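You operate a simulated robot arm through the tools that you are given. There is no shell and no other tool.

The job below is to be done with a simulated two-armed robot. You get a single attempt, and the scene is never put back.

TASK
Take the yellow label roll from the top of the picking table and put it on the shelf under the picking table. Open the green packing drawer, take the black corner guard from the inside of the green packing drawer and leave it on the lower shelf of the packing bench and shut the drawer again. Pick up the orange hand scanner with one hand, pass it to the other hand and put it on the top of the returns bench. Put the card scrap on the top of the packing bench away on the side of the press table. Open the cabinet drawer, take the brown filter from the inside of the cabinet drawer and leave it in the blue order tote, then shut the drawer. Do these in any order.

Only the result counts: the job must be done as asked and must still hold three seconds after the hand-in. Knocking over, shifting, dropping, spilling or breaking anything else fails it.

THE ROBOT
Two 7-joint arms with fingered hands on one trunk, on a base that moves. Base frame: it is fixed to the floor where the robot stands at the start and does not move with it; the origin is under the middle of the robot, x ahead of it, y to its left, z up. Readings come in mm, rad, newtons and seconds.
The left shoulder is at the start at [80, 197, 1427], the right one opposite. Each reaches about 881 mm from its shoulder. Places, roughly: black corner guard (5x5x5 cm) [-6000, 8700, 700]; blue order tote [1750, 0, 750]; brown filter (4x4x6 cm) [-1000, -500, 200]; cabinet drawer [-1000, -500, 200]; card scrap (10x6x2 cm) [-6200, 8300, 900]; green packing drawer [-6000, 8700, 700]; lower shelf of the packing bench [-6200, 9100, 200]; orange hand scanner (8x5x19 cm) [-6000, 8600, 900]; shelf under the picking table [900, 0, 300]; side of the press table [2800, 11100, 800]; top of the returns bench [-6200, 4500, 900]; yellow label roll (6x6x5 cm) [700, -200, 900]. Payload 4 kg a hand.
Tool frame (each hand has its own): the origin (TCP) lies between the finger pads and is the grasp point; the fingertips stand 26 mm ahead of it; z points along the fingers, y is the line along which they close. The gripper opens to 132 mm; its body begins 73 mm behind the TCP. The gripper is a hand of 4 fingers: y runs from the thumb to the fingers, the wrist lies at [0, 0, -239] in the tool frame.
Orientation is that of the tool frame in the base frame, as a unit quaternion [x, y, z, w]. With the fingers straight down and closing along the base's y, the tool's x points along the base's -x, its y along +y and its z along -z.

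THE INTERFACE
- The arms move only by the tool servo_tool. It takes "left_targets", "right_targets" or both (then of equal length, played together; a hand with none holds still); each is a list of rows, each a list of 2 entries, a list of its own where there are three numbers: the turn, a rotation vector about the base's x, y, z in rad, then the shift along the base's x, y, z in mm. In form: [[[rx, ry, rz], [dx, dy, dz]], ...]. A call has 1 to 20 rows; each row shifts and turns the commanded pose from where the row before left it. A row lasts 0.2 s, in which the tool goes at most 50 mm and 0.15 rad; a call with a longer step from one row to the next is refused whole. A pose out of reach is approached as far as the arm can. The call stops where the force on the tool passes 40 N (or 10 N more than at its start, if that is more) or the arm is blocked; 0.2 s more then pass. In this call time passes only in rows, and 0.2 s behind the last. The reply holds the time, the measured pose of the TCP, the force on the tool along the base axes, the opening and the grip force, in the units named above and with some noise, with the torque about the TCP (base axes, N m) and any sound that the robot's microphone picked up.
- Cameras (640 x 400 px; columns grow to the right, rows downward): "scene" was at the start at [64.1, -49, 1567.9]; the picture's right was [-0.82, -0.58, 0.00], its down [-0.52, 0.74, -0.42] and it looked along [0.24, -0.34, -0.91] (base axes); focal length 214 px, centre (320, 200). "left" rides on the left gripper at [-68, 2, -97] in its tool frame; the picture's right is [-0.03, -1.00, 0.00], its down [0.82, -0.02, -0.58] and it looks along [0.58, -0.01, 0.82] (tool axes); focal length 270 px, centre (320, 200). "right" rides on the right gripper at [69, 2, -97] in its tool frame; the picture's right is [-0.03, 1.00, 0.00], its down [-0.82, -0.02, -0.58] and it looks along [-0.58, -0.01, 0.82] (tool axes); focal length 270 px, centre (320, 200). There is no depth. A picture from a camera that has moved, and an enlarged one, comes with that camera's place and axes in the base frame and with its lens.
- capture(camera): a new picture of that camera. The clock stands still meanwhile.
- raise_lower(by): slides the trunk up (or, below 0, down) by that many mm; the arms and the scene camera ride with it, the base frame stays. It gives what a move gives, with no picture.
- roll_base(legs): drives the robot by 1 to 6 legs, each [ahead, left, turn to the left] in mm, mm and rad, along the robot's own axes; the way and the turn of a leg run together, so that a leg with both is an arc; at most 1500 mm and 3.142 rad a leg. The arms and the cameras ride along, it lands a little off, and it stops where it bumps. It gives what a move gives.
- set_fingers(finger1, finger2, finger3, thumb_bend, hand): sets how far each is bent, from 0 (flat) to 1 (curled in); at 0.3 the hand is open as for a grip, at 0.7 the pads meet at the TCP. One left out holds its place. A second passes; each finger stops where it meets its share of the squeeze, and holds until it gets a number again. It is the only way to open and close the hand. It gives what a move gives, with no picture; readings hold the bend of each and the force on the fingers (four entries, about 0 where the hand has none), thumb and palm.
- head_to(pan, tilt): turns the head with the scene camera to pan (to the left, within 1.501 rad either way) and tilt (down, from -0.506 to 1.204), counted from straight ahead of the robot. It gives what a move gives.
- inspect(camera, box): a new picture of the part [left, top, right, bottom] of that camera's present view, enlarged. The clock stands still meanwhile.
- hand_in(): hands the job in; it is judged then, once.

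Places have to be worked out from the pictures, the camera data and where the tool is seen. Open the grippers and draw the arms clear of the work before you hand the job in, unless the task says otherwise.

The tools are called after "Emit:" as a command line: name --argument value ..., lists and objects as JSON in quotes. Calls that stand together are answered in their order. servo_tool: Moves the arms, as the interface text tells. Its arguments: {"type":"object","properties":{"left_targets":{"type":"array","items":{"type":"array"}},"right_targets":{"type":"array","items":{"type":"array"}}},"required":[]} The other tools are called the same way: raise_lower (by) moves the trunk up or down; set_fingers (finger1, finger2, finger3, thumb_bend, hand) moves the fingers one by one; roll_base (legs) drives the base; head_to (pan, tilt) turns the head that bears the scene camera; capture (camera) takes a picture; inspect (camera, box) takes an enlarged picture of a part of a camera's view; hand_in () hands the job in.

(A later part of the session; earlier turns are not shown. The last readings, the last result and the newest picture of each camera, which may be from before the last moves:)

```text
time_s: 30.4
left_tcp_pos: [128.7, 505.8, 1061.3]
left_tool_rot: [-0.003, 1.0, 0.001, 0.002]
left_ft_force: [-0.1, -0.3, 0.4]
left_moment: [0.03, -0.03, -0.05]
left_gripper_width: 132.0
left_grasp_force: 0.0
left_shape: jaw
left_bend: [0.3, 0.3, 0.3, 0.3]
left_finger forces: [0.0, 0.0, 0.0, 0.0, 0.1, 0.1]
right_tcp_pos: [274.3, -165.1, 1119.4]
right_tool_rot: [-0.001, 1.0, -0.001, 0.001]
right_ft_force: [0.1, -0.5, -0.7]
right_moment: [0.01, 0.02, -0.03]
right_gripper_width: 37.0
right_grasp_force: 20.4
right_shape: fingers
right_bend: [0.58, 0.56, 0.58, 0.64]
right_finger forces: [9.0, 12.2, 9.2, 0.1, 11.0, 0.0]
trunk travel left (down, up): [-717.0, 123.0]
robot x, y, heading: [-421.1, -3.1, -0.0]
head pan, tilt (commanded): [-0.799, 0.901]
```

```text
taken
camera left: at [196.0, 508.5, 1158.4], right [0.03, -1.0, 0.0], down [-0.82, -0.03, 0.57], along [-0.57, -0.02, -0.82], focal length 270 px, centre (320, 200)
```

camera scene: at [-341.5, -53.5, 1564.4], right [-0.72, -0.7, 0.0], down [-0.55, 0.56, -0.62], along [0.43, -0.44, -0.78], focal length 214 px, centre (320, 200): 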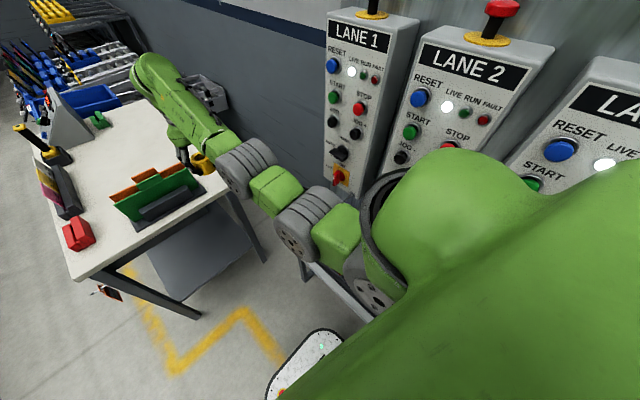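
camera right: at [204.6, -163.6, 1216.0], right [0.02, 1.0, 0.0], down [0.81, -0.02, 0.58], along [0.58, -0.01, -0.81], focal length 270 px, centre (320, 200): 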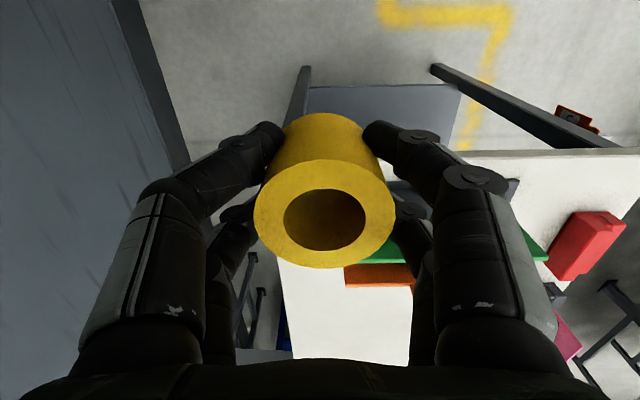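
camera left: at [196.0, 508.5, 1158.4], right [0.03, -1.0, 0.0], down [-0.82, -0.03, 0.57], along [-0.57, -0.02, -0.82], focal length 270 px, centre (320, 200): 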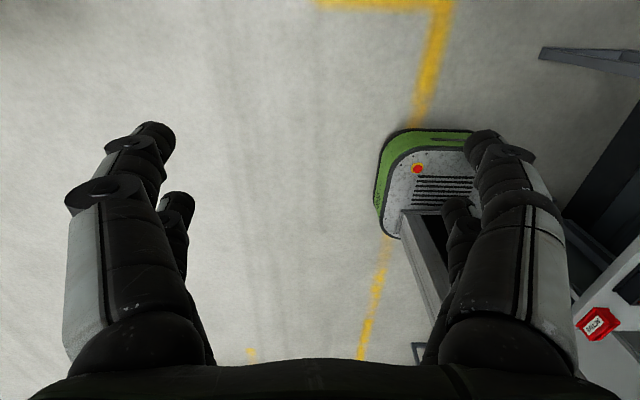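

A desk with the lane consoles stands close on my right (edge near y -250), so I shift left 180 mm first before lowering the trunk.

Emit:
roll_base --legs '[[0, 180, 0]]'

Emit:
raise_lower --by -300

Emit:
head_to --pan -0.2 --tilt 0.5

Emit:
capture --camera "scene"

Emit:
head_to --pan -1.3 --tilt 0.7

Emit:
capture --camera "scene"

```text
time_s: 31.9
left_tcp_pos: [128.5, 682.4, 1062.5]
left_tool_rot: [-0.002, 1.0, 0.003, 0.001]
left_ft_force: [-0.7, -0.8, 0.3]
left_moment: [0.03, 0.01, 0.0]
left_gripper_width: 132.0
left_grasp_force: 0.1
left_shape: jaw
left_bend: [0.3, 0.3, 0.3, 0.3]
left_finger forces: [0.1, 0.0, 0.1, 0.1, 0.0, 0.1]
right_tcp_pos: [273.1, 12.3, 1118.3]
right_tool_rot: [-0.001, 1.0, 0.001, 0.001]
right_ft_force: [-0.1, -0.4, -0.2]
right_moment: [0.04, 0.0, -0.01]
right_gripper_width: 36.6
right_grasp_force: 20.3
right_shape: fingers
right_bend: [0.58, 0.56, 0.58, 0.64]
right_finger forces: [9.0, 12.2, 9.1, 0.0, 11.0, 0.1]
trunk travel left (down, up): [-717.0, 123.0]
robot x, y, heading: [-425.5, 180.9, -0.001]
head pan, tilt (commanded): [-0.799, 0.901]
```

```text
time_s: 35.0
left_tcp_pos: [127.3, 684.8, 759.9]
left_tool_rot: [-0.004, 1.0, 0.001, 0.002]
left_ft_force: [-0.8, -0.7, 0.0]
left_moment: [0.0, 0.02, 0.02]
left_gripper_width: 132.0
left_grasp_force: 0.1
left_shape: jaw
left_bend: [0.3, 0.3, 0.3, 0.3]
left_finger forces: [0.1, 0.0, 0.1, 0.0, 0.1, 0.1]
right_tcp_pos: [274.1, 15.3, 818.8]
right_tool_rot: [-0.002, 1.0, -0.001, 0.003]
right_ft_force: [-0.3, -0.2, -0.7]
right_moment: [0.0, 0.01, 0.03]
right_gripper_width: 36.8
right_grasp_force: 21.1
right_shape: fingers
right_bend: [0.58, 0.56, 0.58, 0.64]
right_finger forces: [9.0, 12.1, 9.2, 0.1, 11.0, 0.0]
trunk travel left (down, up): [-417.0, 423.0]
robot x, y, heading: [-421.4, 180.1, -0.001]
head pan, tilt (commanded): [-0.799, 0.901]
```

```text
time_s: 36.0
left_tcp_pos: [128.0, 685.6, 760.1]
left_tool_rot: [-0.002, 1.0, 0.001, 0.002]
left_ft_force: [-0.1, 0.2, 0.1]
left_moment: [-0.03, -0.02, -0.01]
left_gripper_width: 132.0
left_grasp_force: 0.1
left_shape: jaw
left_bend: [0.3, 0.3, 0.3, 0.3]
left_finger forces: [0.0, 0.0, 0.0, 0.0, 0.1, 0.0]
right_tcp_pos: [273.9, 14.2, 819.2]
right_tool_rot: [-0.001, 1.0, -0.001, 0.002]
right_ft_force: [0.5, 0.3, -0.2]
right_moment: [-0.01, -0.02, -0.01]
right_gripper_width: 36.7
right_grasp_force: 20.3
right_shape: fingers
right_bend: [0.58, 0.56, 0.58, 0.64]
right_finger forces: [9.0, 12.2, 9.1, 0.0, 11.1, 0.0]
trunk travel left (down, up): [-417.0, 423.0]
robot x, y, heading: [-420.7, 180.4, -0.005]
head pan, tilt (commanded): [-0.201, 0.499]
```

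```text
taken
camera scene: at [-305.4, 162.9, 1298.2], right [-0.2, -0.98, 0.0], down [-0.47, 0.1, -0.88], along [0.86, -0.18, -0.48], focal length 214 px, centre (320, 200)
```

scene: 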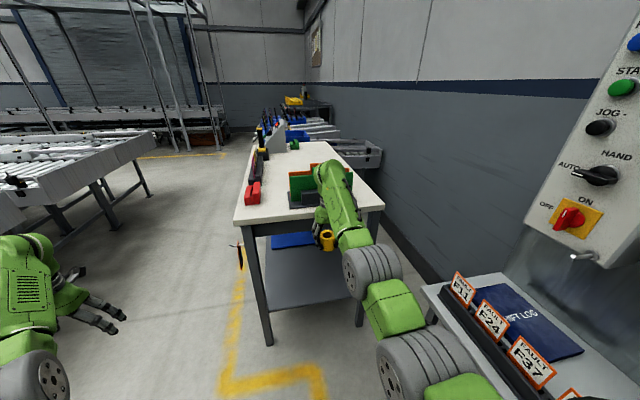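

```text
time_s: 37.3
left_tcp_pos: [127.0, 685.9, 761.0]
left_tool_rot: [-0.002, 1.0, 0.001, 0.001]
left_ft_force: [0.1, -0.2, -0.1]
left_moment: [-0.01, 0.02, 0.02]
left_gripper_width: 131.8
left_grasp_force: 0.1
left_shape: jaw
left_bend: [0.3, 0.3, 0.3, 0.3]
left_finger forces: [0.1, 0.0, 0.0, 0.0, 0.0, 0.0]
right_tcp_pos: [274.3, 14.8, 819.6]
right_tool_rot: [-0.001, 1.0, -0.001, 0.002]
right_ft_force: [-0.2, 0.5, -1.2]
right_moment: [0.01, -0.02, -0.01]
right_gripper_width: 36.9
right_grasp_force: 20.8
right_shape: fingers
right_bend: [0.58, 0.56, 0.58, 0.64]
right_finger forces: [9.0, 12.1, 9.2, 0.0, 11.0, 0.1]
trunk travel left (down, up): [-417.0, 423.0]
robot x, y, heading: [-428.4, 182.8, -0.003]
head pan, tilt (commanded): [-1.3, 0.7]
```

```text
taken
camera scene: at [-371.7, 99.3, 1280.5], right [-0.96, -0.27, 0.0], down [-0.17, 0.62, -0.77], along [0.21, -0.74, -0.64], focal length 214 px, centre (320, 200)
```

scene: 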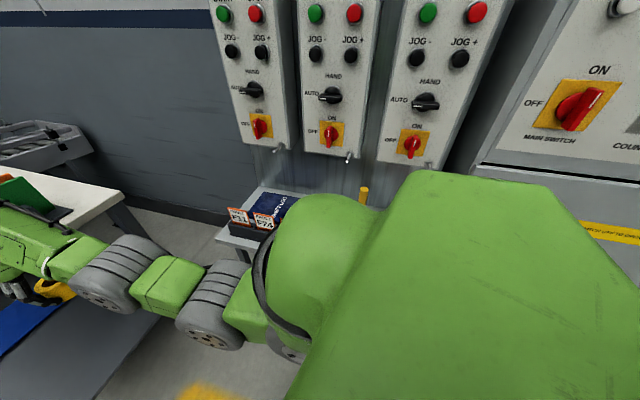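

The desk corner is at about [110, -285, 700], clear of the arm now. The shelf shows empty in front with a blue item far back. I lower the trunk further.

Emit:
raise_lower --by -400

Emit:
head_to --pan -0.1 --tilt 0.4

Emit:
capture --camera "scene"

Emit:
capture --camera "right"

```text
time_s: 41.1
left_tcp_pos: [127.4, 685.9, 360.5]
left_tool_rot: [-0.003, 1.0, 0.0, 0.002]
left_ft_force: [0.2, -0.3, 0.1]
left_moment: [-0.03, -0.02, -0.03]
left_gripper_width: 131.7
left_grasp_force: 0.0
left_shape: jaw
left_bend: [0.3, 0.3, 0.3, 0.3]
left_finger forces: [0.0, 0.1, 0.0, 0.0, 0.1, 0.0]
right_tcp_pos: [273.1, 14.9, 419.4]
right_tool_rot: [0.0, 1.0, 0.0, 0.001]
right_ft_force: [0.2, -0.4, -1.4]
right_moment: [0.02, 0.01, -0.02]
right_gripper_width: 36.7
right_grasp_force: 20.0
right_shape: fingers
right_bend: [0.58, 0.56, 0.58, 0.64]
right_finger forces: [9.0, 12.2, 9.2, 0.1, 11.0, 0.1]
trunk travel left (down, up): [-17.0, 823.0]
robot x, y, heading: [-425.1, 183.7, -0.004]
head pan, tilt (commanded): [-1.3, 0.7]
```

```text
time_s: 42.5
left_tcp_pos: [126.9, 685.4, 360.1]
left_tool_rot: [-0.002, 1.0, 0.001, 0.001]
left_ft_force: [0.5, 0.1, -0.5]
left_moment: [-0.03, 0.0, -0.03]
left_gripper_width: 132.0
left_grasp_force: 0.1
left_shape: jaw
left_bend: [0.3, 0.3, 0.3, 0.3]
left_finger forces: [0.1, 0.0, 0.0, 0.0, 0.1, 0.0]
right_tcp_pos: [274.5, 14.5, 419.1]
right_tool_rot: [-0.001, 1.0, -0.001, 0.001]
right_ft_force: [-0.7, -0.3, -1.1]
right_moment: [0.0, 0.0, 0.01]
right_gripper_width: 36.9
right_grasp_force: 20.6
right_shape: fingers
right_bend: [0.58, 0.56, 0.58, 0.64]
right_finger forces: [9.0, 12.2, 9.2, 0.1, 11.0, 0.0]
trunk travel left (down, up): [-17.0, 823.0]
robot x, y, heading: [-425.9, 177.9, -0.001]
head pan, tilt (commanded): [-0.099, 0.4]
```

```text
taken
camera scene: at [-302.5, 171.9, 907.3], right [-0.1, -0.99, 0.0], down [-0.39, 0.04, -0.92], along [0.92, -0.09, -0.39], focal length 214 px, centre (320, 200)
```

scene: 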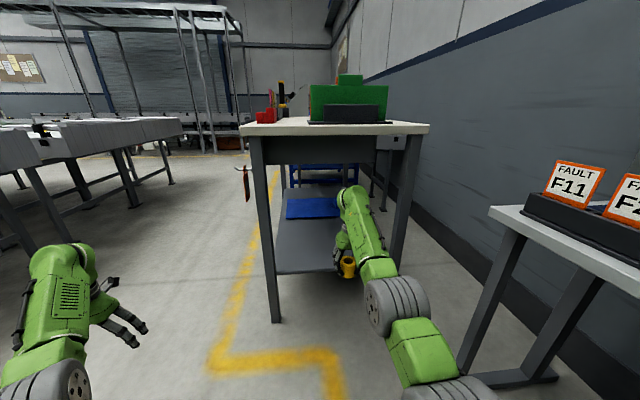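

```text
taken
camera right: at [204.1, 16.3, 515.9], right [0.02, 1.0, 0.0], down [0.81, -0.02, 0.58], along [0.58, -0.01, -0.81], focal length 270 px, centre (320, 200)
```

right: 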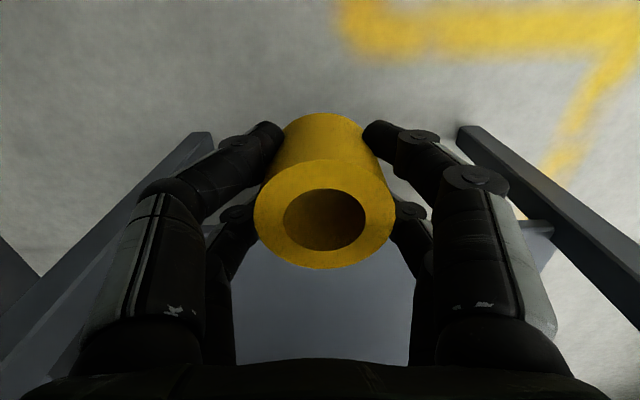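

The apron bottom is near z 735 and the arm's top near z 680, so there is clearance. I lower the hand 40 mm and drive forward 260 mm under the table.

Emit:
servo_tool --right_targets '[[[0, 0, 0], [0, 0, -20]], [[0, 0, 0], [0, 0, -20]]]'

Emit:
roll_base --legs '[[255, 0, 0]]'

Emit:
capture --camera "scene"

Emit:
capture --camera "right"

```text
time_s: 43.1
left_tcp_pos: [128.2, 685.0, 360.5]
left_tool_rot: [-0.001, 1.0, 0.001, 0.003]
left_ft_force: [0.3, -0.4, 0.1]
left_moment: [0.02, -0.02, 0.02]
left_gripper_width: 131.9
left_grasp_force: 0.0
left_shape: jaw
left_bend: [0.3, 0.3, 0.3, 0.3]
left_finger forces: [0.0, 0.0, 0.0, 0.0, 0.0, 0.0]
right_tcp_pos: [275.1, 15.8, 378.4]
right_tool_rot: [-0.001, 1.0, -0.001, 0.002]
right_ft_force: [-1.2, -0.5, -0.3]
right_moment: [-0.01, -0.01, 0.02]
right_gripper_width: 36.5
right_grasp_force: 20.9
right_shape: fingers
right_bend: [0.58, 0.55, 0.58, 0.64]
right_finger forces: [9.2, 12.2, 9.3, 0.1, 11.1, 0.0]
trunk travel left (down, up): [-17.0, 823.0]
robot x, y, heading: [-424.0, 183.3, -0.001]
head pan, tilt (commanded): [-0.099, 0.4]
```

```text
time_s: 44.9
left_tcp_pos: [379.8, 684.9, 361.1]
left_tool_rot: [-0.002, 1.0, 0.001, 0.002]
left_ft_force: [0.3, -1.2, -0.2]
left_moment: [0.02, 0.05, -0.03]
left_gripper_width: 131.8
left_grasp_force: 0.1
left_shape: jaw
left_bend: [0.3, 0.3, 0.3, 0.3]
left_finger forces: [0.0, 0.1, 0.1, 0.0, 0.0, 0.0]
right_tcp_pos: [526.9, 14.7, 377.4]
right_tool_rot: [0.0, 1.0, -0.001, 0.001]
right_ft_force: [-0.4, 0.2, -0.6]
right_moment: [0.01, -0.01, 0.01]
right_gripper_width: 36.9
right_grasp_force: 20.8
right_shape: fingers
right_bend: [0.58, 0.55, 0.58, 0.64]
right_finger forces: [9.1, 12.3, 9.4, 0.0, 11.1, 0.0]
trunk travel left (down, up): [-17.0, 823.0]
robot x, y, heading: [-173.8, 179.5, -0.001]
head pan, tilt (commanded): [-0.099, 0.4]
```

```text
taken
camera scene: at [-50.7, 171.9, 907.3], right [-0.1, -0.99, 0.0], down [-0.39, 0.04, -0.92], along [0.92, -0.09, -0.39], focal length 214 px, centre (320, 200)
```

scene: 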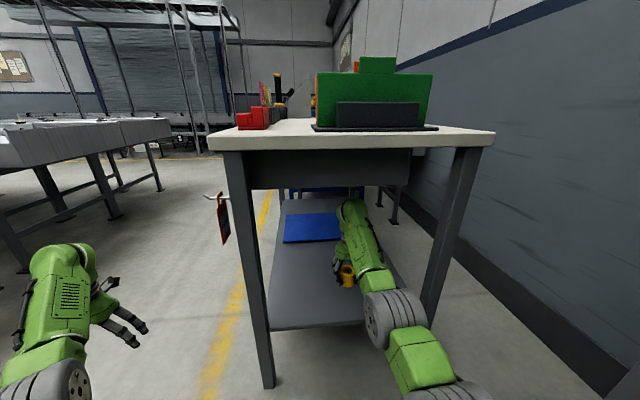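

```text
taken
camera right: at [457.1, 16.6, 475.2], right [0.02, 1.0, 0.0], down [0.81, -0.02, 0.58], along [0.58, -0.02, -0.81], focal length 270 px, centre (320, 200)
```

right: 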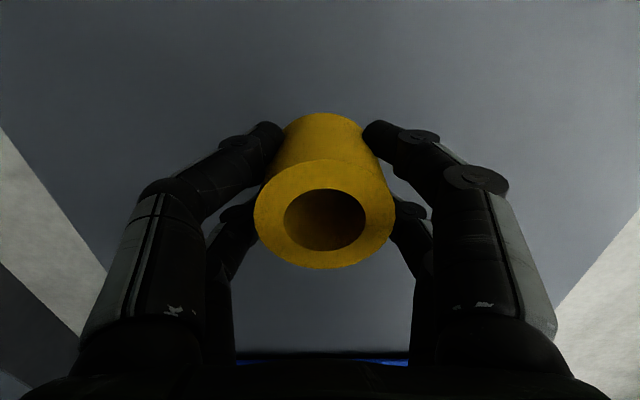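

The hand is over the open shelf. I lower in steps toward contact.

Emit:
servo_tool --right_targets '[[[0, 0, 0], [0, 0, -15]], [[0, 0, 0], [0, 0, -15]], [[0, 0, 0], [0, 0, -10]]]'

Emit:
capture --camera "right"

Emit:
inspect --camera "scene" --box '[260, 190, 420, 340]'

```text
time_s: 45.7
left_tcp_pos: [380.2, 684.3, 360.4]
left_tool_rot: [-0.002, 1.0, 0.001, 0.002]
left_ft_force: [0.2, -0.2, 0.4]
left_moment: [-0.01, -0.02, -0.03]
left_gripper_width: 131.7
left_grasp_force: 0.0
left_shape: jaw
left_bend: [0.3, 0.3, 0.3, 0.3]
left_finger forces: [0.0, 0.0, 0.0, 0.1, 0.0, 0.0]
right_tcp_pos: [526.5, 14.3, 339.3]
right_tool_rot: [0.0, 1.0, -0.001, 0.002]
right_ft_force: [0.4, -1.1, -0.3]
right_moment: [-0.02, 0.0, -0.02]
right_gripper_width: 36.6
right_grasp_force: 20.8
right_shape: fingers
right_bend: [0.58, 0.55, 0.58, 0.64]
right_finger forces: [9.1, 12.5, 9.3, 0.0, 11.2, 0.1]
trunk travel left (down, up): [-17.0, 823.0]
robot x, y, heading: [-174.4, 182.6, 0.004]
head pan, tilt (commanded): [-0.099, 0.4]
```

```text
taken
camera right: at [457.5, 16.0, 435.1], right [0.02, 1.0, 0.0], down [0.81, -0.02, 0.58], along [0.58, -0.02, -0.81], focal length 270 px, centre (320, 200)
```

right: 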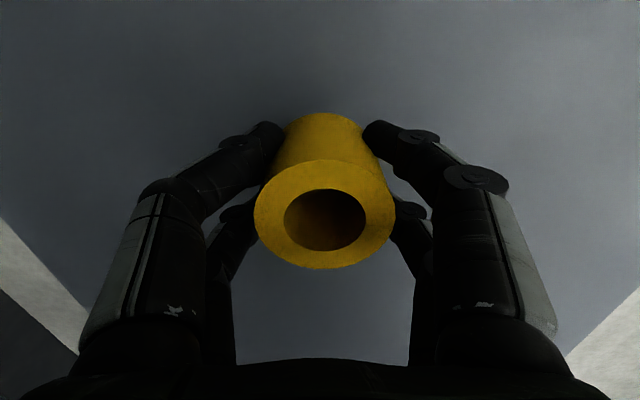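

```text
2.67 times, centred on (340, 265) of scene
camera zoom: at [-50.9, 171.8, 907.4], right [-0.1, -0.99, 0.0], down [-0.39, 0.04, -0.92], along [0.92, -0.09, -0.39], focal length 572 px, centre (267, 27)
```

zoom: 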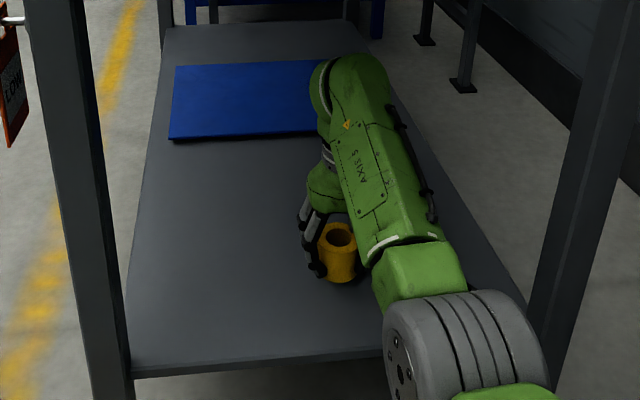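

The roll's bottom is near z 309; I continue in 4 mm steps until contact force shows.

Emit:
servo_tool --right_targets '[[[0, 0, 0], [0, 0, -5]], [[0, 0, 0], [0, 0, -4]], [[0, 0, 0], [0, 0, -4]]]'

Emit:
servo_tool --right_targets '[[[0, 0, 0], [0, 0, -4]]]'

Emit:
servo_tool --right_targets '[[[0, 0, 0], [0, 0, -4]]]'

```text
time_s: 46.5
left_tcp_pos: [379.9, 685.0, 360.0]
left_tool_rot: [-0.002, 1.0, 0.0, 0.002]
left_ft_force: [0.7, 0.6, 0.1]
left_moment: [0.0, -0.02, 0.03]
left_gripper_width: 131.6
left_grasp_force: 0.0
left_shape: jaw
left_bend: [0.3, 0.3, 0.3, 0.3]
left_finger forces: [0.1, 0.0, 0.0, 0.0, 0.0, 0.0]
right_tcp_pos: [526.7, 15.0, 325.9]
right_tool_rot: [-0.001, 1.0, 0.0, 0.002]
right_ft_force: [-0.2, -0.5, -0.9]
right_moment: [0.03, -0.01, -0.02]
right_gripper_width: 36.2
right_grasp_force: 21.5
right_shape: fingers
right_bend: [0.58, 0.55, 0.58, 0.64]
right_finger forces: [9.0, 12.5, 9.4, 0.1, 11.2, 0.1]
trunk travel left (down, up): [-17.0, 823.0]
robot x, y, heading: [-169.2, 183.6, -0.0]
head pan, tilt (commanded): [-0.099, 0.4]
```

```text
time_s: 46.9
left_tcp_pos: [379.9, 684.9, 360.3]
left_tool_rot: [-0.003, 1.0, 0.001, 0.002]
left_ft_force: [-0.1, -0.6, -0.4]
left_moment: [-0.01, 0.0, 0.0]
left_gripper_width: 132.2
left_grasp_force: 0.0
left_shape: jaw
left_bend: [0.3, 0.3, 0.3, 0.3]
left_finger forces: [0.1, 0.1, 0.1, 0.0, 0.0, 0.0]
right_tcp_pos: [526.2, 15.9, 322.8]
right_tool_rot: [0.0, 1.0, -0.001, 0.002]
right_ft_force: [0.2, 0.4, -0.1]
right_moment: [0.01, -0.02, 0.01]
right_gripper_width: 36.3
right_grasp_force: 20.8
right_shape: fingers
right_bend: [0.58, 0.55, 0.58, 0.64]
right_finger forces: [9.1, 12.4, 9.5, 0.1, 11.2, 0.1]
trunk travel left (down, up): [-17.0, 823.0]
robot x, y, heading: [-176.0, 180.7, 0.005]
head pan, tilt (commanded): [-0.099, 0.4]
```

```text
time_s: 47.3
left_tcp_pos: [379.1, 685.7, 362.1]
left_tool_rot: [-0.001, 1.0, 0.001, 0.002]
left_ft_force: [0.0, 0.4, 0.3]
left_moment: [0.0, 0.0, -0.01]
left_gripper_width: 131.9
left_grasp_force: 0.0
left_shape: jaw
left_bend: [0.3, 0.3, 0.3, 0.3]
left_finger forces: [0.1, 0.1, 0.1, 0.0, 0.0, 0.1]
right_tcp_pos: [525.8, 15.9, 318.4]
right_tool_rot: [-0.001, 1.0, -0.001, 0.003]
right_ft_force: [-0.9, 0.5, 1.0]
right_moment: [0.04, -0.03, 0.01]
right_gripper_width: 36.4
right_grasp_force: 20.5
right_shape: fingers
right_bend: [0.58, 0.55, 0.58, 0.64]
right_finger forces: [9.4, 12.4, 9.5, 0.0, 11.2, 0.1]
trunk travel left (down, up): [-17.0, 823.0]
robot x, y, heading: [-173.7, 182.1, -0.006]
head pan, tilt (commanded): [-0.099, 0.4]
```

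Force on the hand may just be starting (z +1). I step down further in small steps.

Emit:
servo_tool --right_targets '[[[0, 0, 0], [0, 0, -3]]]'

Emit:
servo_tool --right_targets '[[[0, 0, 0], [0, 0, -3]]]'

Emit:
servo_tool --right_targets '[[[0, 0, 0], [0, 0, -3]]]'

```text
time_s: 47.7
left_tcp_pos: [379.3, 685.0, 362.3]
left_tool_rot: [-0.001, 1.0, 0.002, 0.003]
left_ft_force: [0.6, -0.3, -1.5]
left_moment: [0.04, 0.02, -0.01]
left_gripper_width: 131.8
left_grasp_force: 0.1
left_shape: jaw
left_bend: [0.3, 0.3, 0.3, 0.3]
left_finger forces: [0.0, 0.0, 0.0, 0.0, 0.0, 0.1]
right_tcp_pos: [527.0, 15.1, 316.7]
right_tool_rot: [0.0, 1.0, 0.0, 0.004]
right_ft_force: [-0.9, -1.5, 8.9]
right_moment: [0.11, -0.01, 0.06]
right_gripper_width: 36.3
right_grasp_force: 22.2
right_shape: fingers
right_bend: [0.59, 0.56, 0.58, 0.64]
right_finger forces: [10.3, 11.9, 10.2, 0.0, 12.0, 0.0]
trunk travel left (down, up): [-17.0, 823.0]
robot x, y, heading: [-173.9, 182.0, 0.001]
head pan, tilt (commanded): [-0.099, 0.4]
```

```text
time_s: 48.1
left_tcp_pos: [378.9, 686.1, 361.9]
left_tool_rot: [-0.002, 1.0, 0.001, 0.003]
left_ft_force: [0.2, 1.0, 0.3]
left_moment: [-0.02, -0.02, -0.01]
left_gripper_width: 131.7
left_grasp_force: 0.0
left_shape: jaw
left_bend: [0.3, 0.3, 0.3, 0.3]
left_finger forces: [0.1, 0.0, 0.1, 0.0, 0.1, 0.1]
right_tcp_pos: [525.4, 14.6, 317.8]
right_tool_rot: [0.0, 1.0, -0.001, 0.007]
right_ft_force: [1.0, -1.1, 19.7]
right_moment: [0.12, -0.03, 0.01]
right_gripper_width: 36.0
right_grasp_force: 24.0
right_shape: fingers
right_bend: [0.59, 0.56, 0.58, 0.64]
right_finger forces: [10.7, 12.9, 11.3, 0.0, 12.4, 0.1]
trunk travel left (down, up): [-17.0, 823.0]
robot x, y, heading: [-171.0, 185.4, 0.0]
head pan, tilt (commanded): [-0.099, 0.4]
```

```text
time_s: 48.5
left_tcp_pos: [378.8, 684.8, 363.4]
left_tool_rot: [-0.002, 1.0, 0.0, 0.005]
left_ft_force: [0.3, -0.6, 0.1]
left_moment: [0.01, -0.02, -0.02]
left_gripper_width: 131.6
left_grasp_force: 0.0
left_shape: jaw
left_bend: [0.3, 0.3, 0.3, 0.3]
left_finger forces: [0.0, 0.0, 0.0, 0.0, 0.0, 0.0]
right_tcp_pos: [526.8, 14.7, 316.2]
right_tool_rot: [-0.001, 1.0, -0.002, 0.008]
right_ft_force: [-4.2, -1.2, 32.9]
right_moment: [0.09, 0.07, 0.01]
right_gripper_width: 35.9
right_grasp_force: 25.9
right_shape: fingers
right_bend: [0.6, 0.57, 0.6, 0.65]
right_finger forces: [12.9, 13.3, 12.0, 0.1, 14.3, 0.0]
trunk travel left (down, up): [-17.0, 823.0]
robot x, y, heading: [-169.6, 184.8, 0.0]
head pan, tilt (commanded): [-0.099, 0.4]
```

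The roll is on the shelf (33 N). I relieve the pressure by 7 mm and open the fingers.

Emit:
servo_tool --right_targets '[[[0, 0, 0], [0, 0, 7]]]'

Emit:
set_fingers --hand "right" --finger1 0.45 --finger2 0.45 --finger3 0.45 --thumb_bend 0.5

Emit:
set_fingers --hand "right" --finger1 0.3 --finger2 0.3 --finger3 0.3 --thumb_bend 0.3

Emit:
capture --camera "right"

```text
time_s: 48.9
left_tcp_pos: [379.9, 686.1, 360.8]
left_tool_rot: [-0.001, 1.0, 0.0, 0.003]
left_ft_force: [0.4, 0.6, -0.1]
left_moment: [0.02, 0.04, 0.0]
left_gripper_width: 131.9
left_grasp_force: 0.0
left_shape: jaw
left_bend: [0.3, 0.3, 0.3, 0.3]
left_finger forces: [0.1, 0.0, 0.0, 0.0, 0.1, 0.0]
right_tcp_pos: [525.8, 15.8, 316.7]
right_tool_rot: [-0.001, 1.0, -0.001, 0.003]
right_ft_force: [5.3, -1.7, 16.5]
right_moment: [-0.03, -0.23, -0.02]
right_gripper_width: 35.5
right_grasp_force: 24.0
right_shape: fingers
right_bend: [0.6, 0.57, 0.6, 0.65]
right_finger forces: [9.7, 13.8, 12.9, 0.0, 11.9, 0.1]
trunk travel left (down, up): [-17.0, 823.0]
robot x, y, heading: [-169.9, 181.9, -0.002]
head pan, tilt (commanded): [-0.099, 0.4]
```

```text
time_s: 49.9
left_tcp_pos: [380.6, 685.1, 361.5]
left_tool_rot: [-0.002, 1.0, 0.001, 0.002]
left_ft_force: [0.3, 0.2, 0.8]
left_moment: [0.03, 0.01, -0.03]
left_gripper_width: 132.1
left_grasp_force: 0.0
left_shape: jaw
left_bend: [0.3, 0.3, 0.3, 0.3]
left_finger forces: [0.1, 0.0, 0.0, 0.0, 0.0, 0.0]
right_tcp_pos: [526.2, 14.0, 316.4]
right_tool_rot: [0.0, 1.0, 0.0, 0.002]
right_ft_force: [-0.4, 0.2, 0.7]
right_moment: [0.0, 0.01, 0.0]
right_gripper_width: 73.6
right_grasp_force: 0.0
right_shape: fingers
right_bend: [0.45, 0.45, 0.45, 0.5]
right_finger forces: [0.1, 0.0, 0.0, 0.0, 0.0, 0.0]
trunk travel left (down, up): [-17.0, 823.0]
robot x, y, heading: [-174.5, 184.4, -0.003]
head pan, tilt (commanded): [-0.099, 0.4]
```

```text
time_s: 50.9
left_tcp_pos: [379.4, 684.5, 361.0]
left_tool_rot: [-0.002, 1.0, 0.001, 0.002]
left_ft_force: [0.2, 0.7, -0.2]
left_moment: [-0.01, -0.01, 0.02]
left_gripper_width: 131.9
left_grasp_force: 0.0
left_shape: jaw
left_bend: [0.3, 0.3, 0.3, 0.3]
left_finger forces: [0.1, 0.0, 0.0, 0.0, 0.0, 0.0]
right_tcp_pos: [526.6, 15.4, 315.6]
right_tool_rot: [0.0, 1.0, -0.001, 0.003]
right_ft_force: [0.1, 0.1, 0.1]
right_moment: [0.03, 0.0, 0.02]
right_gripper_width: 132.4
right_grasp_force: 0.1
right_shape: fingers
right_bend: [0.3, 0.3, 0.3, 0.3]
right_finger forces: [0.0, 0.0, 0.1, 0.0, 0.0, 0.0]
trunk travel left (down, up): [-17.0, 823.0]
robot x, y, heading: [-172.1, 177.7, 0.002]
head pan, tilt (commanded): [-0.099, 0.4]
```

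```text
taken
camera right: at [456.9, 16.4, 413.0], right [0.02, 1.0, 0.0], down [0.81, -0.02, 0.58], along [0.58, -0.02, -0.81], focal length 270 px, centre (320, 200)
```

right: 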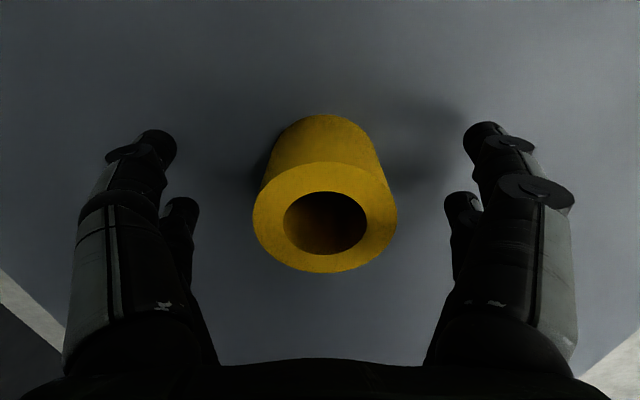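

The roll stands upright on the shelf. I lift the hand 80 mm and back out from under the table.

Emit:
servo_tool --right_targets '[[[0, 0, 0], [0, 0, 20]], [[0, 0, 0], [0, 0, 20]], [[0, 0, 0], [0, 0, 20]], [[0, 0, 0], [0, 0, 15]]]'

Emit:
roll_base --legs '[[-260, 0, 0]]'

Emit:
capture --camera "scene"

```text
time_s: 51.9
left_tcp_pos: [379.9, 685.5, 361.6]
left_tool_rot: [-0.001, 1.0, 0.001, 0.002]
left_ft_force: [-0.1, -1.2, -0.1]
left_moment: [0.0, 0.01, -0.01]
left_gripper_width: 132.3
left_grasp_force: 0.1
left_shape: jaw
left_bend: [0.3, 0.3, 0.3, 0.3]
left_finger forces: [0.0, 0.0, 0.1, 0.0, 0.0, 0.1]
right_tcp_pos: [527.3, 16.7, 391.2]
right_tool_rot: [0.0, 1.0, -0.001, 0.002]
right_ft_force: [0.2, -1.3, 0.0]
right_moment: [-0.01, 0.02, -0.01]
right_gripper_width: 132.4
right_grasp_force: 0.1
right_shape: fingers
right_bend: [0.3, 0.3, 0.3, 0.3]
right_finger forces: [0.1, 0.1, 0.1, 0.1, 0.1, 0.0]
trunk travel left (down, up): [-17.0, 823.0]
robot x, y, heading: [-174.7, 179.0, -0.0]
head pan, tilt (commanded): [-0.099, 0.4]
```

```text
time_s: 53.8
left_tcp_pos: [119.4, 685.4, 361.2]
left_tool_rot: [0.0, 1.0, 0.0, 0.002]
left_ft_force: [0.7, 0.0, -0.3]
left_moment: [0.01, -0.04, -0.02]
left_gripper_width: 131.6
left_grasp_force: 0.0
left_shape: jaw
left_bend: [0.3, 0.3, 0.3, 0.3]
left_finger forces: [0.1, 0.1, 0.0, 0.1, 0.1, 0.0]
right_tcp_pos: [264.2, 14.2, 389.9]
right_tool_rot: [0.001, 1.0, -0.002, 0.002]
right_ft_force: [-0.2, 0.1, -0.5]
right_moment: [0.03, 0.05, 0.0]
right_gripper_width: 132.5
right_grasp_force: 0.0
right_shape: fingers
right_bend: [0.3, 0.3, 0.3, 0.3]
right_finger forces: [0.1, 0.0, 0.1, 0.1, 0.1, 0.0]
trunk travel left (down, up): [-17.0, 823.0]
robot x, y, heading: [-433.1, 178.6, -0.008]
head pan, tilt (commanded): [-0.099, 0.4]
```

```text
taken
camera scene: at [-313.3, 172.0, 907.4], right [-0.1, -0.99, 0.0], down [-0.39, 0.04, -0.92], along [0.92, -0.09, -0.39], focal length 214 px, centre (320, 200)
```

scene: 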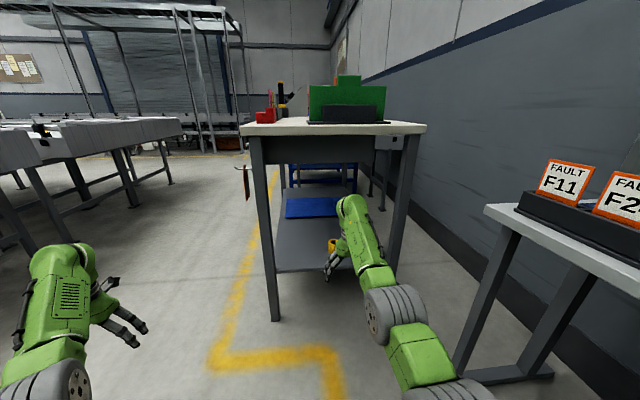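

The roll task looks done. Next the cabinet: I look to the right-rear from this low height.

Emit:
head_to --pan -1.5 --tilt 0.3

Emit:
capture --camera "scene"

```text
time_s: 55.4
left_tcp_pos: [119.0, 684.9, 361.3]
left_tool_rot: [0.0, 1.0, 0.001, 0.002]
left_ft_force: [-0.3, 0.4, 0.4]
left_moment: [0.0, 0.01, 0.01]
left_gripper_width: 132.1
left_grasp_force: 0.1
left_shape: jaw
left_bend: [0.3, 0.3, 0.3, 0.3]
left_finger forces: [0.0, 0.1, 0.0, 0.0, 0.0, 0.1]
right_tcp_pos: [264.0, 13.5, 390.1]
right_tool_rot: [0.001, 1.0, -0.001, 0.002]
right_ft_force: [0.2, -0.1, 0.3]
right_moment: [0.02, 0.01, -0.04]
right_gripper_width: 132.7
right_grasp_force: 0.1
right_shape: fingers
right_bend: [0.3, 0.3, 0.3, 0.3]
right_finger forces: [0.1, 0.1, 0.0, 0.0, 0.0, 0.0]
trunk travel left (down, up): [-17.0, 823.0]
robot x, y, heading: [-436.7, 182.6, -0.001]
head pan, tilt (commanded): [-1.499, 0.3]
```

```text
taken
camera scene: at [-398.7, 88.4, 916.7], right [-1.0, -0.07, 0.0], down [-0.02, 0.29, -0.96], along [0.07, -0.95, -0.3], focal length 214 px, centre (320, 200)
```

scene: 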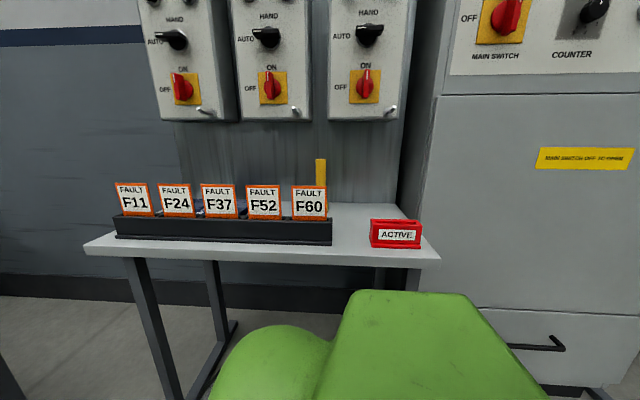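

The cabinet faces +y with a drawer and black bar handle at the bottom. I check the open floor to the left-rear before driving to face it.

Emit:
head_to --pan 1.5 --tilt 0.3

Emit:
capture --camera "scene"

```text
time_s: 58.0
left_tcp_pos: [120.0, 684.5, 360.0]
left_tool_rot: [0.0, 1.0, 0.001, 0.002]
left_ft_force: [-0.4, 0.8, -0.6]
left_moment: [0.02, 0.0, -0.05]
left_gripper_width: 131.8
left_grasp_force: 0.1
left_shape: jaw
left_bend: [0.3, 0.3, 0.3, 0.3]
left_finger forces: [0.0, 0.1, 0.0, 0.0, 0.0, 0.1]
right_tcp_pos: [264.7, 13.9, 389.5]
right_tool_rot: [0.001, 1.0, -0.001, 0.002]
right_ft_force: [-0.2, 0.1, 0.1]
right_moment: [-0.06, 0.0, 0.0]
right_gripper_width: 132.5
right_grasp_force: 0.2
right_shape: fingers
right_bend: [0.3, 0.3, 0.3, 0.3]
right_finger forces: [0.1, 0.1, 0.0, 0.1, 0.0, 0.0]
trunk travel left (down, up): [-17.0, 823.0]
robot x, y, heading: [-432.5, 182.4, -0.002]
head pan, tilt (commanded): [1.499, 0.3]
```

```text
taken
camera scene: at [-398.1, 274.7, 916.6], right [1.0, -0.08, 0.0], down [-0.02, -0.29, -0.96], along [0.07, 0.95, -0.3], focal length 214 px, centre (320, 200)
```

scene: 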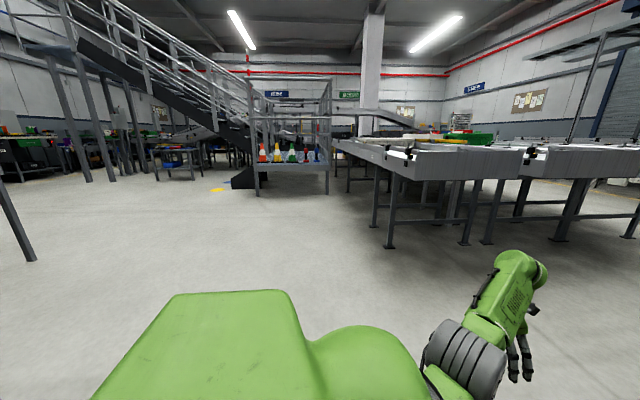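

The floor is free. I drive to about [-1000, 900] and turn right to face the cabinet.

Emit:
roll_base --legs '[[-567, 720, 0], [0, 0, -1.571]]'

Emit:
head_to --pan 0 --tilt 0.4

Emit:
capture --camera "scene"

```text
time_s: 66.7
left_tcp_pos: [-513.1, 359.4, 360.8]
left_tool_rot: [0.712, 0.702, -0.001, 0.002]
left_ft_force: [0.8, 0.4, -0.4]
left_moment: [0.02, -0.01, 0.01]
left_gripper_width: 131.6
left_grasp_force: 0.0
left_shape: jaw
left_bend: [0.3, 0.3, 0.3, 0.3]
left_finger forces: [0.1, 0.0, 0.1, 0.0, 0.0, 0.0]
right_tcp_pos: [-1185.6, 225.2, 390.5]
right_tool_rot: [0.714, 0.7, -0.001, 0.001]
right_ft_force: [0.4, 0.0, -0.4]
right_moment: [-0.02, -0.01, 0.0]
right_gripper_width: 132.5
right_grasp_force: 0.0
right_shape: fingers
right_bend: [0.3, 0.3, 0.3, 0.3]
right_finger forces: [0.1, 0.0, 0.0, 0.1, 0.0, 0.1]
trunk travel left (down, up): [-17.0, 823.0]
robot x, y, heading: [-1005.3, 920.6, -1.593]
head pan, tilt (commanded): [1.499, 0.3]
```

```text
time_s: 68.3
left_tcp_pos: [-513.6, 358.6, 360.4]
left_tool_rot: [0.712, 0.702, -0.001, 0.001]
left_ft_force: [0.1, -0.2, 0.5]
left_moment: [0.02, 0.01, 0.0]
left_gripper_width: 131.6
left_grasp_force: 0.0
left_shape: jaw
left_bend: [0.3, 0.3, 0.3, 0.3]
left_finger forces: [0.0, 0.1, 0.0, 0.0, 0.0, 0.1]
right_tcp_pos: [-1185.5, 224.3, 390.7]
right_tool_rot: [0.714, 0.7, -0.002, 0.001]
right_ft_force: [0.1, -0.3, 0.6]
right_moment: [0.01, -0.03, -0.02]
right_gripper_width: 132.4
right_grasp_force: 0.1
right_shape: fingers
right_bend: [0.3, 0.3, 0.3, 0.3]
right_finger forces: [0.0, 0.0, 0.0, 0.0, 0.1, 0.0]
trunk travel left (down, up): [-17.0, 823.0]
robot x, y, heading: [-1006.9, 919.3, -1.592]
head pan, tilt (commanded): [0.0, 0.4]
```

```text
taken
camera scene: at [-1011.0, 798.4, 907.4], right [-1.0, 0.02, 0.0], down [0.01, 0.39, -0.92], along [-0.02, -0.92, -0.39], focal length 214 px, centre (320, 200)
```

scene: 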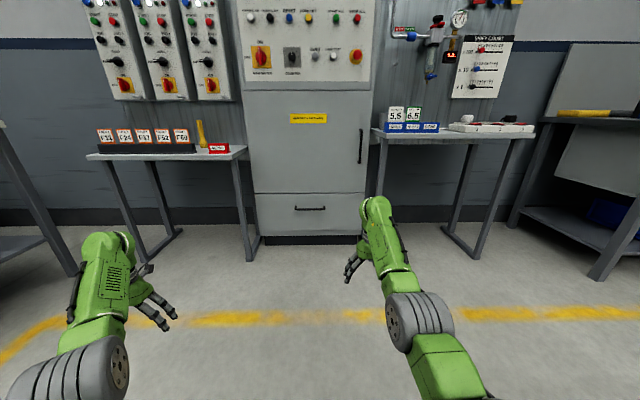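

The cabinet with its lower drawer stands straight ahead. I enlarge the drawer and handle.

Emit:
inspect --camera "scene" --box '[240, 170, 380, 257]'

```text
4.57 times, centred on (310, 214) of scene
camera zoom: at [-1011.0, 798.4, 907.4], right [-1.0, 0.02, 0.0], down [0.01, 0.39, -0.92], along [-0.02, -0.92, -0.39], focal length 980 px, centre (366, 138)
```

zoom: 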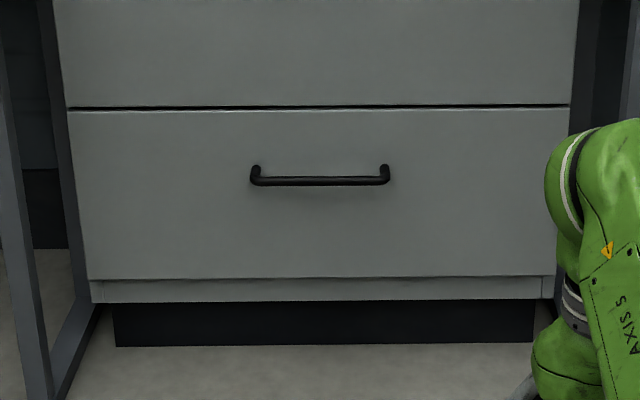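

The bar handle is near [-977, -405, 330], about 190 mm long, along x. I draw the left hand back toward the body and try turning the right hand 90° so that it can close along y around the bar.

Emit:
servo_tool --left_targets '[[[0, 0, 0], [0, 20, 0]], [[0, 0, 0], [0, 20, 0]], [[0, 0, 0], [0, 20, 0]], [[0, 0, 0], [0, 20, 0]], [[0, 0, 0], [0, 20, 0]], [[0, 0, 0], [0, 20, 0]], [[0, 0, 0], [0, 20, 0]], [[0, 0, 0], [0, 20, 0]], [[0, 0, 0], [0, 20, 0]], [[0, 0, 0], [0, 20, 0]], [[0, 0, 0], [0, 0, 0]]]' --right_targets '[[[0, 0, -0.14], [0, 0, 0]], [[0, 0, -0.14], [0, 0, 0]], [[0, 0, -0.14], [0, 0, 0]], [[0, 0, -0.14], [0, 0, 0]], [[0, 0, -0.14], [0, 0, 0]], [[0, 0, -0.14], [0, 0, 0]], [[0, 0, -0.14], [0, 0, 0]], [[0, 0, -0.14], [0, 0, 0]], [[0, 0, -0.14], [0, 0, 0]], [[0, 0, -0.14], [0, 0, 0]], [[0, 0, -0.14], [0, 0, 0]]]'

Emit:
capture --camera "scene"

```text
time_s: 70.7
left_tcp_pos: [-523.7, 461.2, 274.5]
left_tool_rot: [0.713, 0.702, -0.001, 0.002]
left_ft_force: [0.1, -0.4, 0.5]
left_moment: [0.0, 0.01, 0.01]
left_gripper_width: 131.9
left_grasp_force: 0.0
left_shape: jaw
left_bend: [0.3, 0.3, 0.3, 0.3]
left_finger forces: [0.0, 0.0, 0.0, 0.1, 0.1, 0.1]
left hand out of reach, approached as far as the arm can: row 1, 2, 3, 4, 5, 6, 7, 8, 9, 10
right_tcp_pos: [-1185.9, 225.8, 391.2]
right_tool_rot: [1.0, 0.005, -0.002, -0.001]
right_ft_force: [1.1, -0.5, -0.4]
right_moment: [-0.01, 0.0, 0.0]
right_gripper_width: 132.7
right_grasp_force: 0.0
right_shape: fingers
right_bend: [0.3, 0.3, 0.3, 0.3]
right_finger forces: [0.1, 0.0, 0.1, 0.0, 0.0, 0.0]
trunk travel left (down, up): [-17.0, 823.0]
robot x, y, heading: [-1004.2, 920.9, -1.588]
head pan, tilt (commanded): [0.0, 0.4]
```

```text
taken
camera scene: at [-1011.0, 798.5, 907.4], right [-1.0, 0.02, 0.0], down [0.01, 0.39, -0.92], along [-0.02, -0.92, -0.39], focal length 214 px, centre (320, 200)
```

scene: 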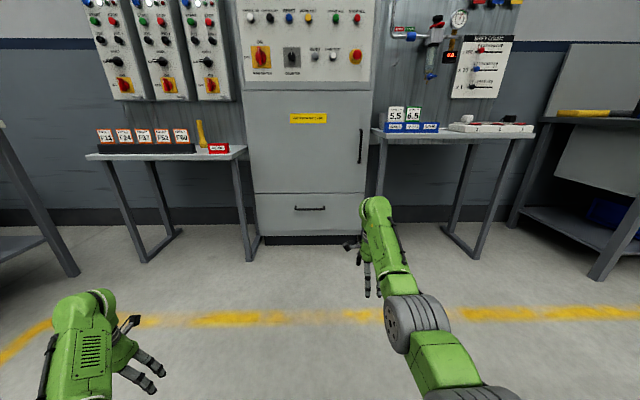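

The right hand turned as wanted. A horizontal approach to the bar (fingers pointing -y, closing vertically) suits better, so I pitch the right hand up by 90° here in free space as a test.

Emit:
servo_tool --right_targets '[[[-0.143, 0, 0], [0, 0, 0]], [[-0.143, 0, 0], [0, 0, 0]], [[-0.143, 0, 0], [0, 0, 0]], [[-0.143, 0, 0], [0, 0, 0]], [[-0.143, 0, 0], [0, 0, 0]], [[-0.143, 0, 0], [0, 0, 0]], [[-0.143, 0, 0], [0, 0, 0]], [[-0.143, 0, 0], [0, 0, 0]], [[-0.143, 0, 0], [0, 0, 0]], [[-0.143, 0, 0], [0, 0, 0]], [[-0.141, 0, 0], [0, 0, 0]]]'

Emit:
capture --camera "scene"

Emit:
capture --camera "right"

```text
time_s: 73.3
left_tcp_pos: [-522.0, 464.2, 283.0]
left_tool_rot: [0.713, 0.701, -0.01, 0.005]
left_ft_force: [0.3, 0.1, 0.0]
left_moment: [0.01, -0.01, 0.04]
left_gripper_width: 132.0
left_grasp_force: 0.2
left_shape: jaw
left_bend: [0.3, 0.3, 0.3, 0.3]
left_finger forces: [0.0, 0.0, 0.0, 0.1, 0.1, 0.0]
right_tcp_pos: [-1187.6, 226.4, 454.3]
right_tool_rot: [0.699, 0.01, -0.017, 0.715]
right_ft_force: [-0.8, -0.2, 0.1]
right_moment: [-0.02, -0.01, 0.0]
right_gripper_width: 132.9
right_grasp_force: 0.0
right_shape: fingers
right_bend: [0.3, 0.3, 0.3, 0.3]
right_finger forces: [0.0, 0.1, 0.1, 0.0, 0.1, 0.1]
right hand out of reach, approached as far as the arm can: row 11
trunk travel left (down, up): [-17.0, 823.0]
robot x, y, heading: [-1007.2, 919.1, -1.591]
head pan, tilt (commanded): [0.0, 0.4]
stopped in row 11 (right hand): the arm was blocked; the commanded pose is now the measured one
```

```text
taken
camera scene: at [-1003.3, 810.6, 914.2], right [-1.0, 0.02, 0.01], down [0.0, 0.38, -0.93], along [-0.02, -0.93, -0.38], focal length 214 px, centre (320, 200)
```

scene: 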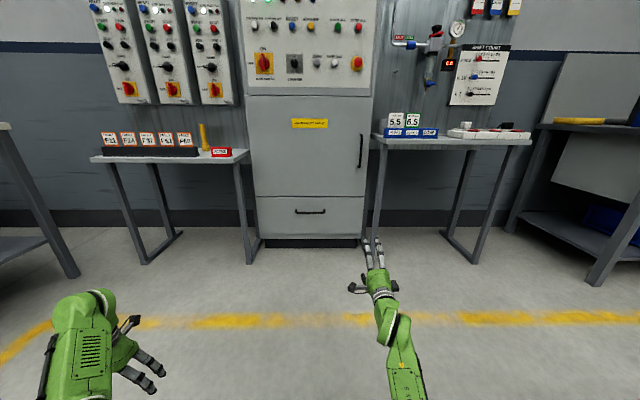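

```text
taken
camera right: at [-1118.9, 322.3, 450.9], right [0.01, 0.02, 1.0], down [-0.81, 0.58, 0.0], along [-0.58, -0.81, 0.03], focal length 270 px, centre (320, 200)
```

right: 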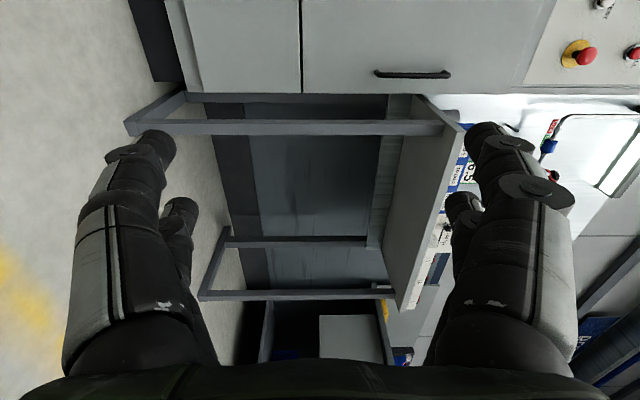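

The hand points forward, but the arm pressed on something (likely its elbow against my own base). I raise the trunk 150 mm to free it.

Emit:
raise_lower --by 150

Emit:
capture --camera "scene"

Emit:
capture --camera "left"

```text
time_s: 75.0
left_tcp_pos: [-523.8, 461.1, 425.4]
left_tool_rot: [0.712, 0.702, -0.001, 0.002]
left_ft_force: [0.1, -0.5, 0.4]
left_moment: [-0.05, -0.01, 0.0]
left_gripper_width: 131.9
left_grasp_force: 0.0
left_shape: jaw
left_bend: [0.3, 0.3, 0.3, 0.3]
left_finger forces: [0.0, 0.1, 0.0, 0.0, 0.0, 0.0]
right_tcp_pos: [-1192.3, 222.2, 584.1]
right_tool_rot: [0.705, 0.006, -0.014, 0.709]
right_ft_force: [0.0, -0.3, 0.1]
right_moment: [0.01, 0.0, 0.03]
right_gripper_width: 132.6
right_grasp_force: 0.0
right_shape: fingers
right_bend: [0.3, 0.3, 0.3, 0.3]
right_finger forces: [0.0, 0.1, 0.0, 0.0, 0.1, 0.0]
trunk travel left (down, up): [-167.0, 673.0]
robot x, y, heading: [-1009.2, 918.2, -1.587]
head pan, tilt (commanded): [0.0, 0.4]
```

```text
taken
camera scene: at [-1010.9, 798.3, 1057.3], right [-1.0, 0.02, 0.0], down [0.01, 0.39, -0.92], along [-0.02, -0.92, -0.39], focal length 214 px, centre (320, 200)
```

scene: 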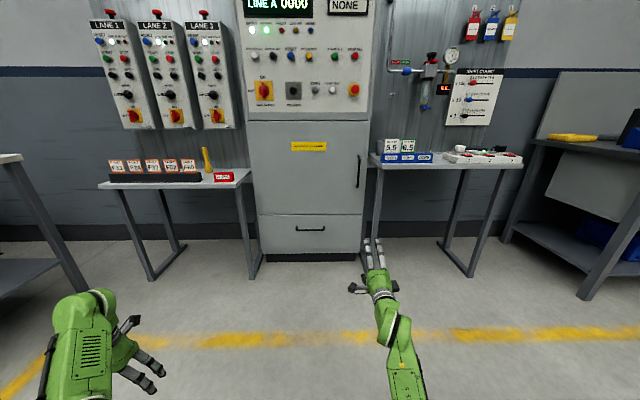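

```text
taken
camera left: at [-522.1, 394.9, 523.0], right [-1.0, -0.01, 0.0], down [-0.01, 0.82, 0.57], along [-0.01, 0.57, -0.82], focal length 270 px, centre (320, 200)
```

left: 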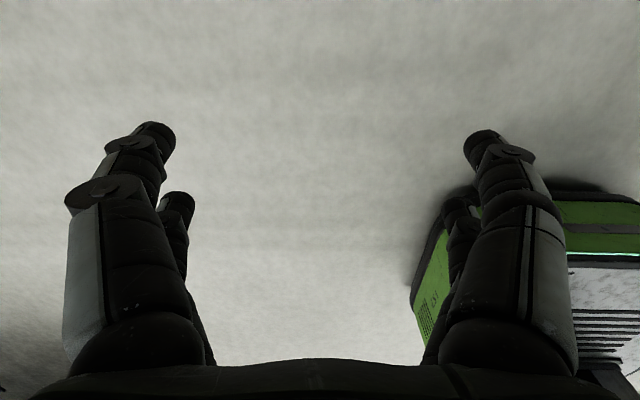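

Freed. I re-measure the handle from this height for triangulation.

Emit:
inspect --camera "scene" --box '[240, 190, 380, 277]'

Emit:
inspect --camera "right" --box '[160, 0, 480, 200]'

```text
4.57 times, centred on (310, 234) of scene
camera zoom: at [-1010.9, 798.3, 1057.3], right [-1.0, 0.02, 0.0], down [0.01, 0.39, -0.92], along [-0.02, -0.92, -0.39], focal length 980 px, centre (366, 47)
```

zoom: 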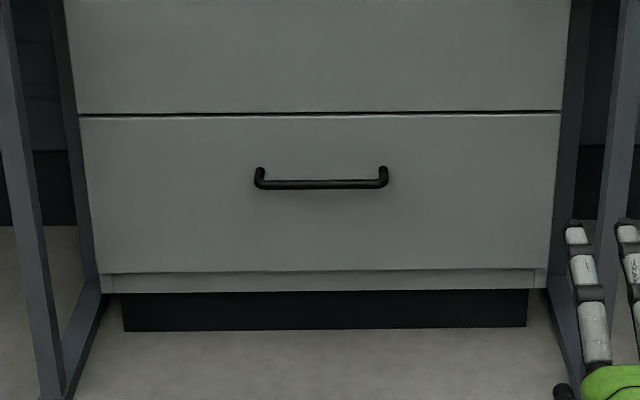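

```text
2.00 times, centred on (320, 100) of right
camera zoom: at [-1122.7, 317.7, 584.7], right [0.0, 0.01, 1.0], down [-0.81, 0.59, 0.0], along [-0.59, -0.81, 0.01], focal length 541 px, centre (320, 400)
```

zoom: 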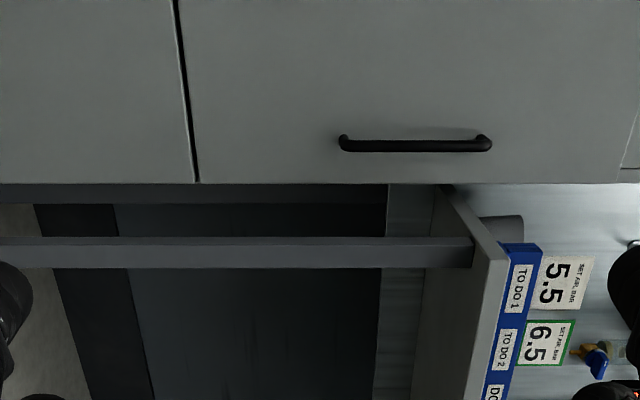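

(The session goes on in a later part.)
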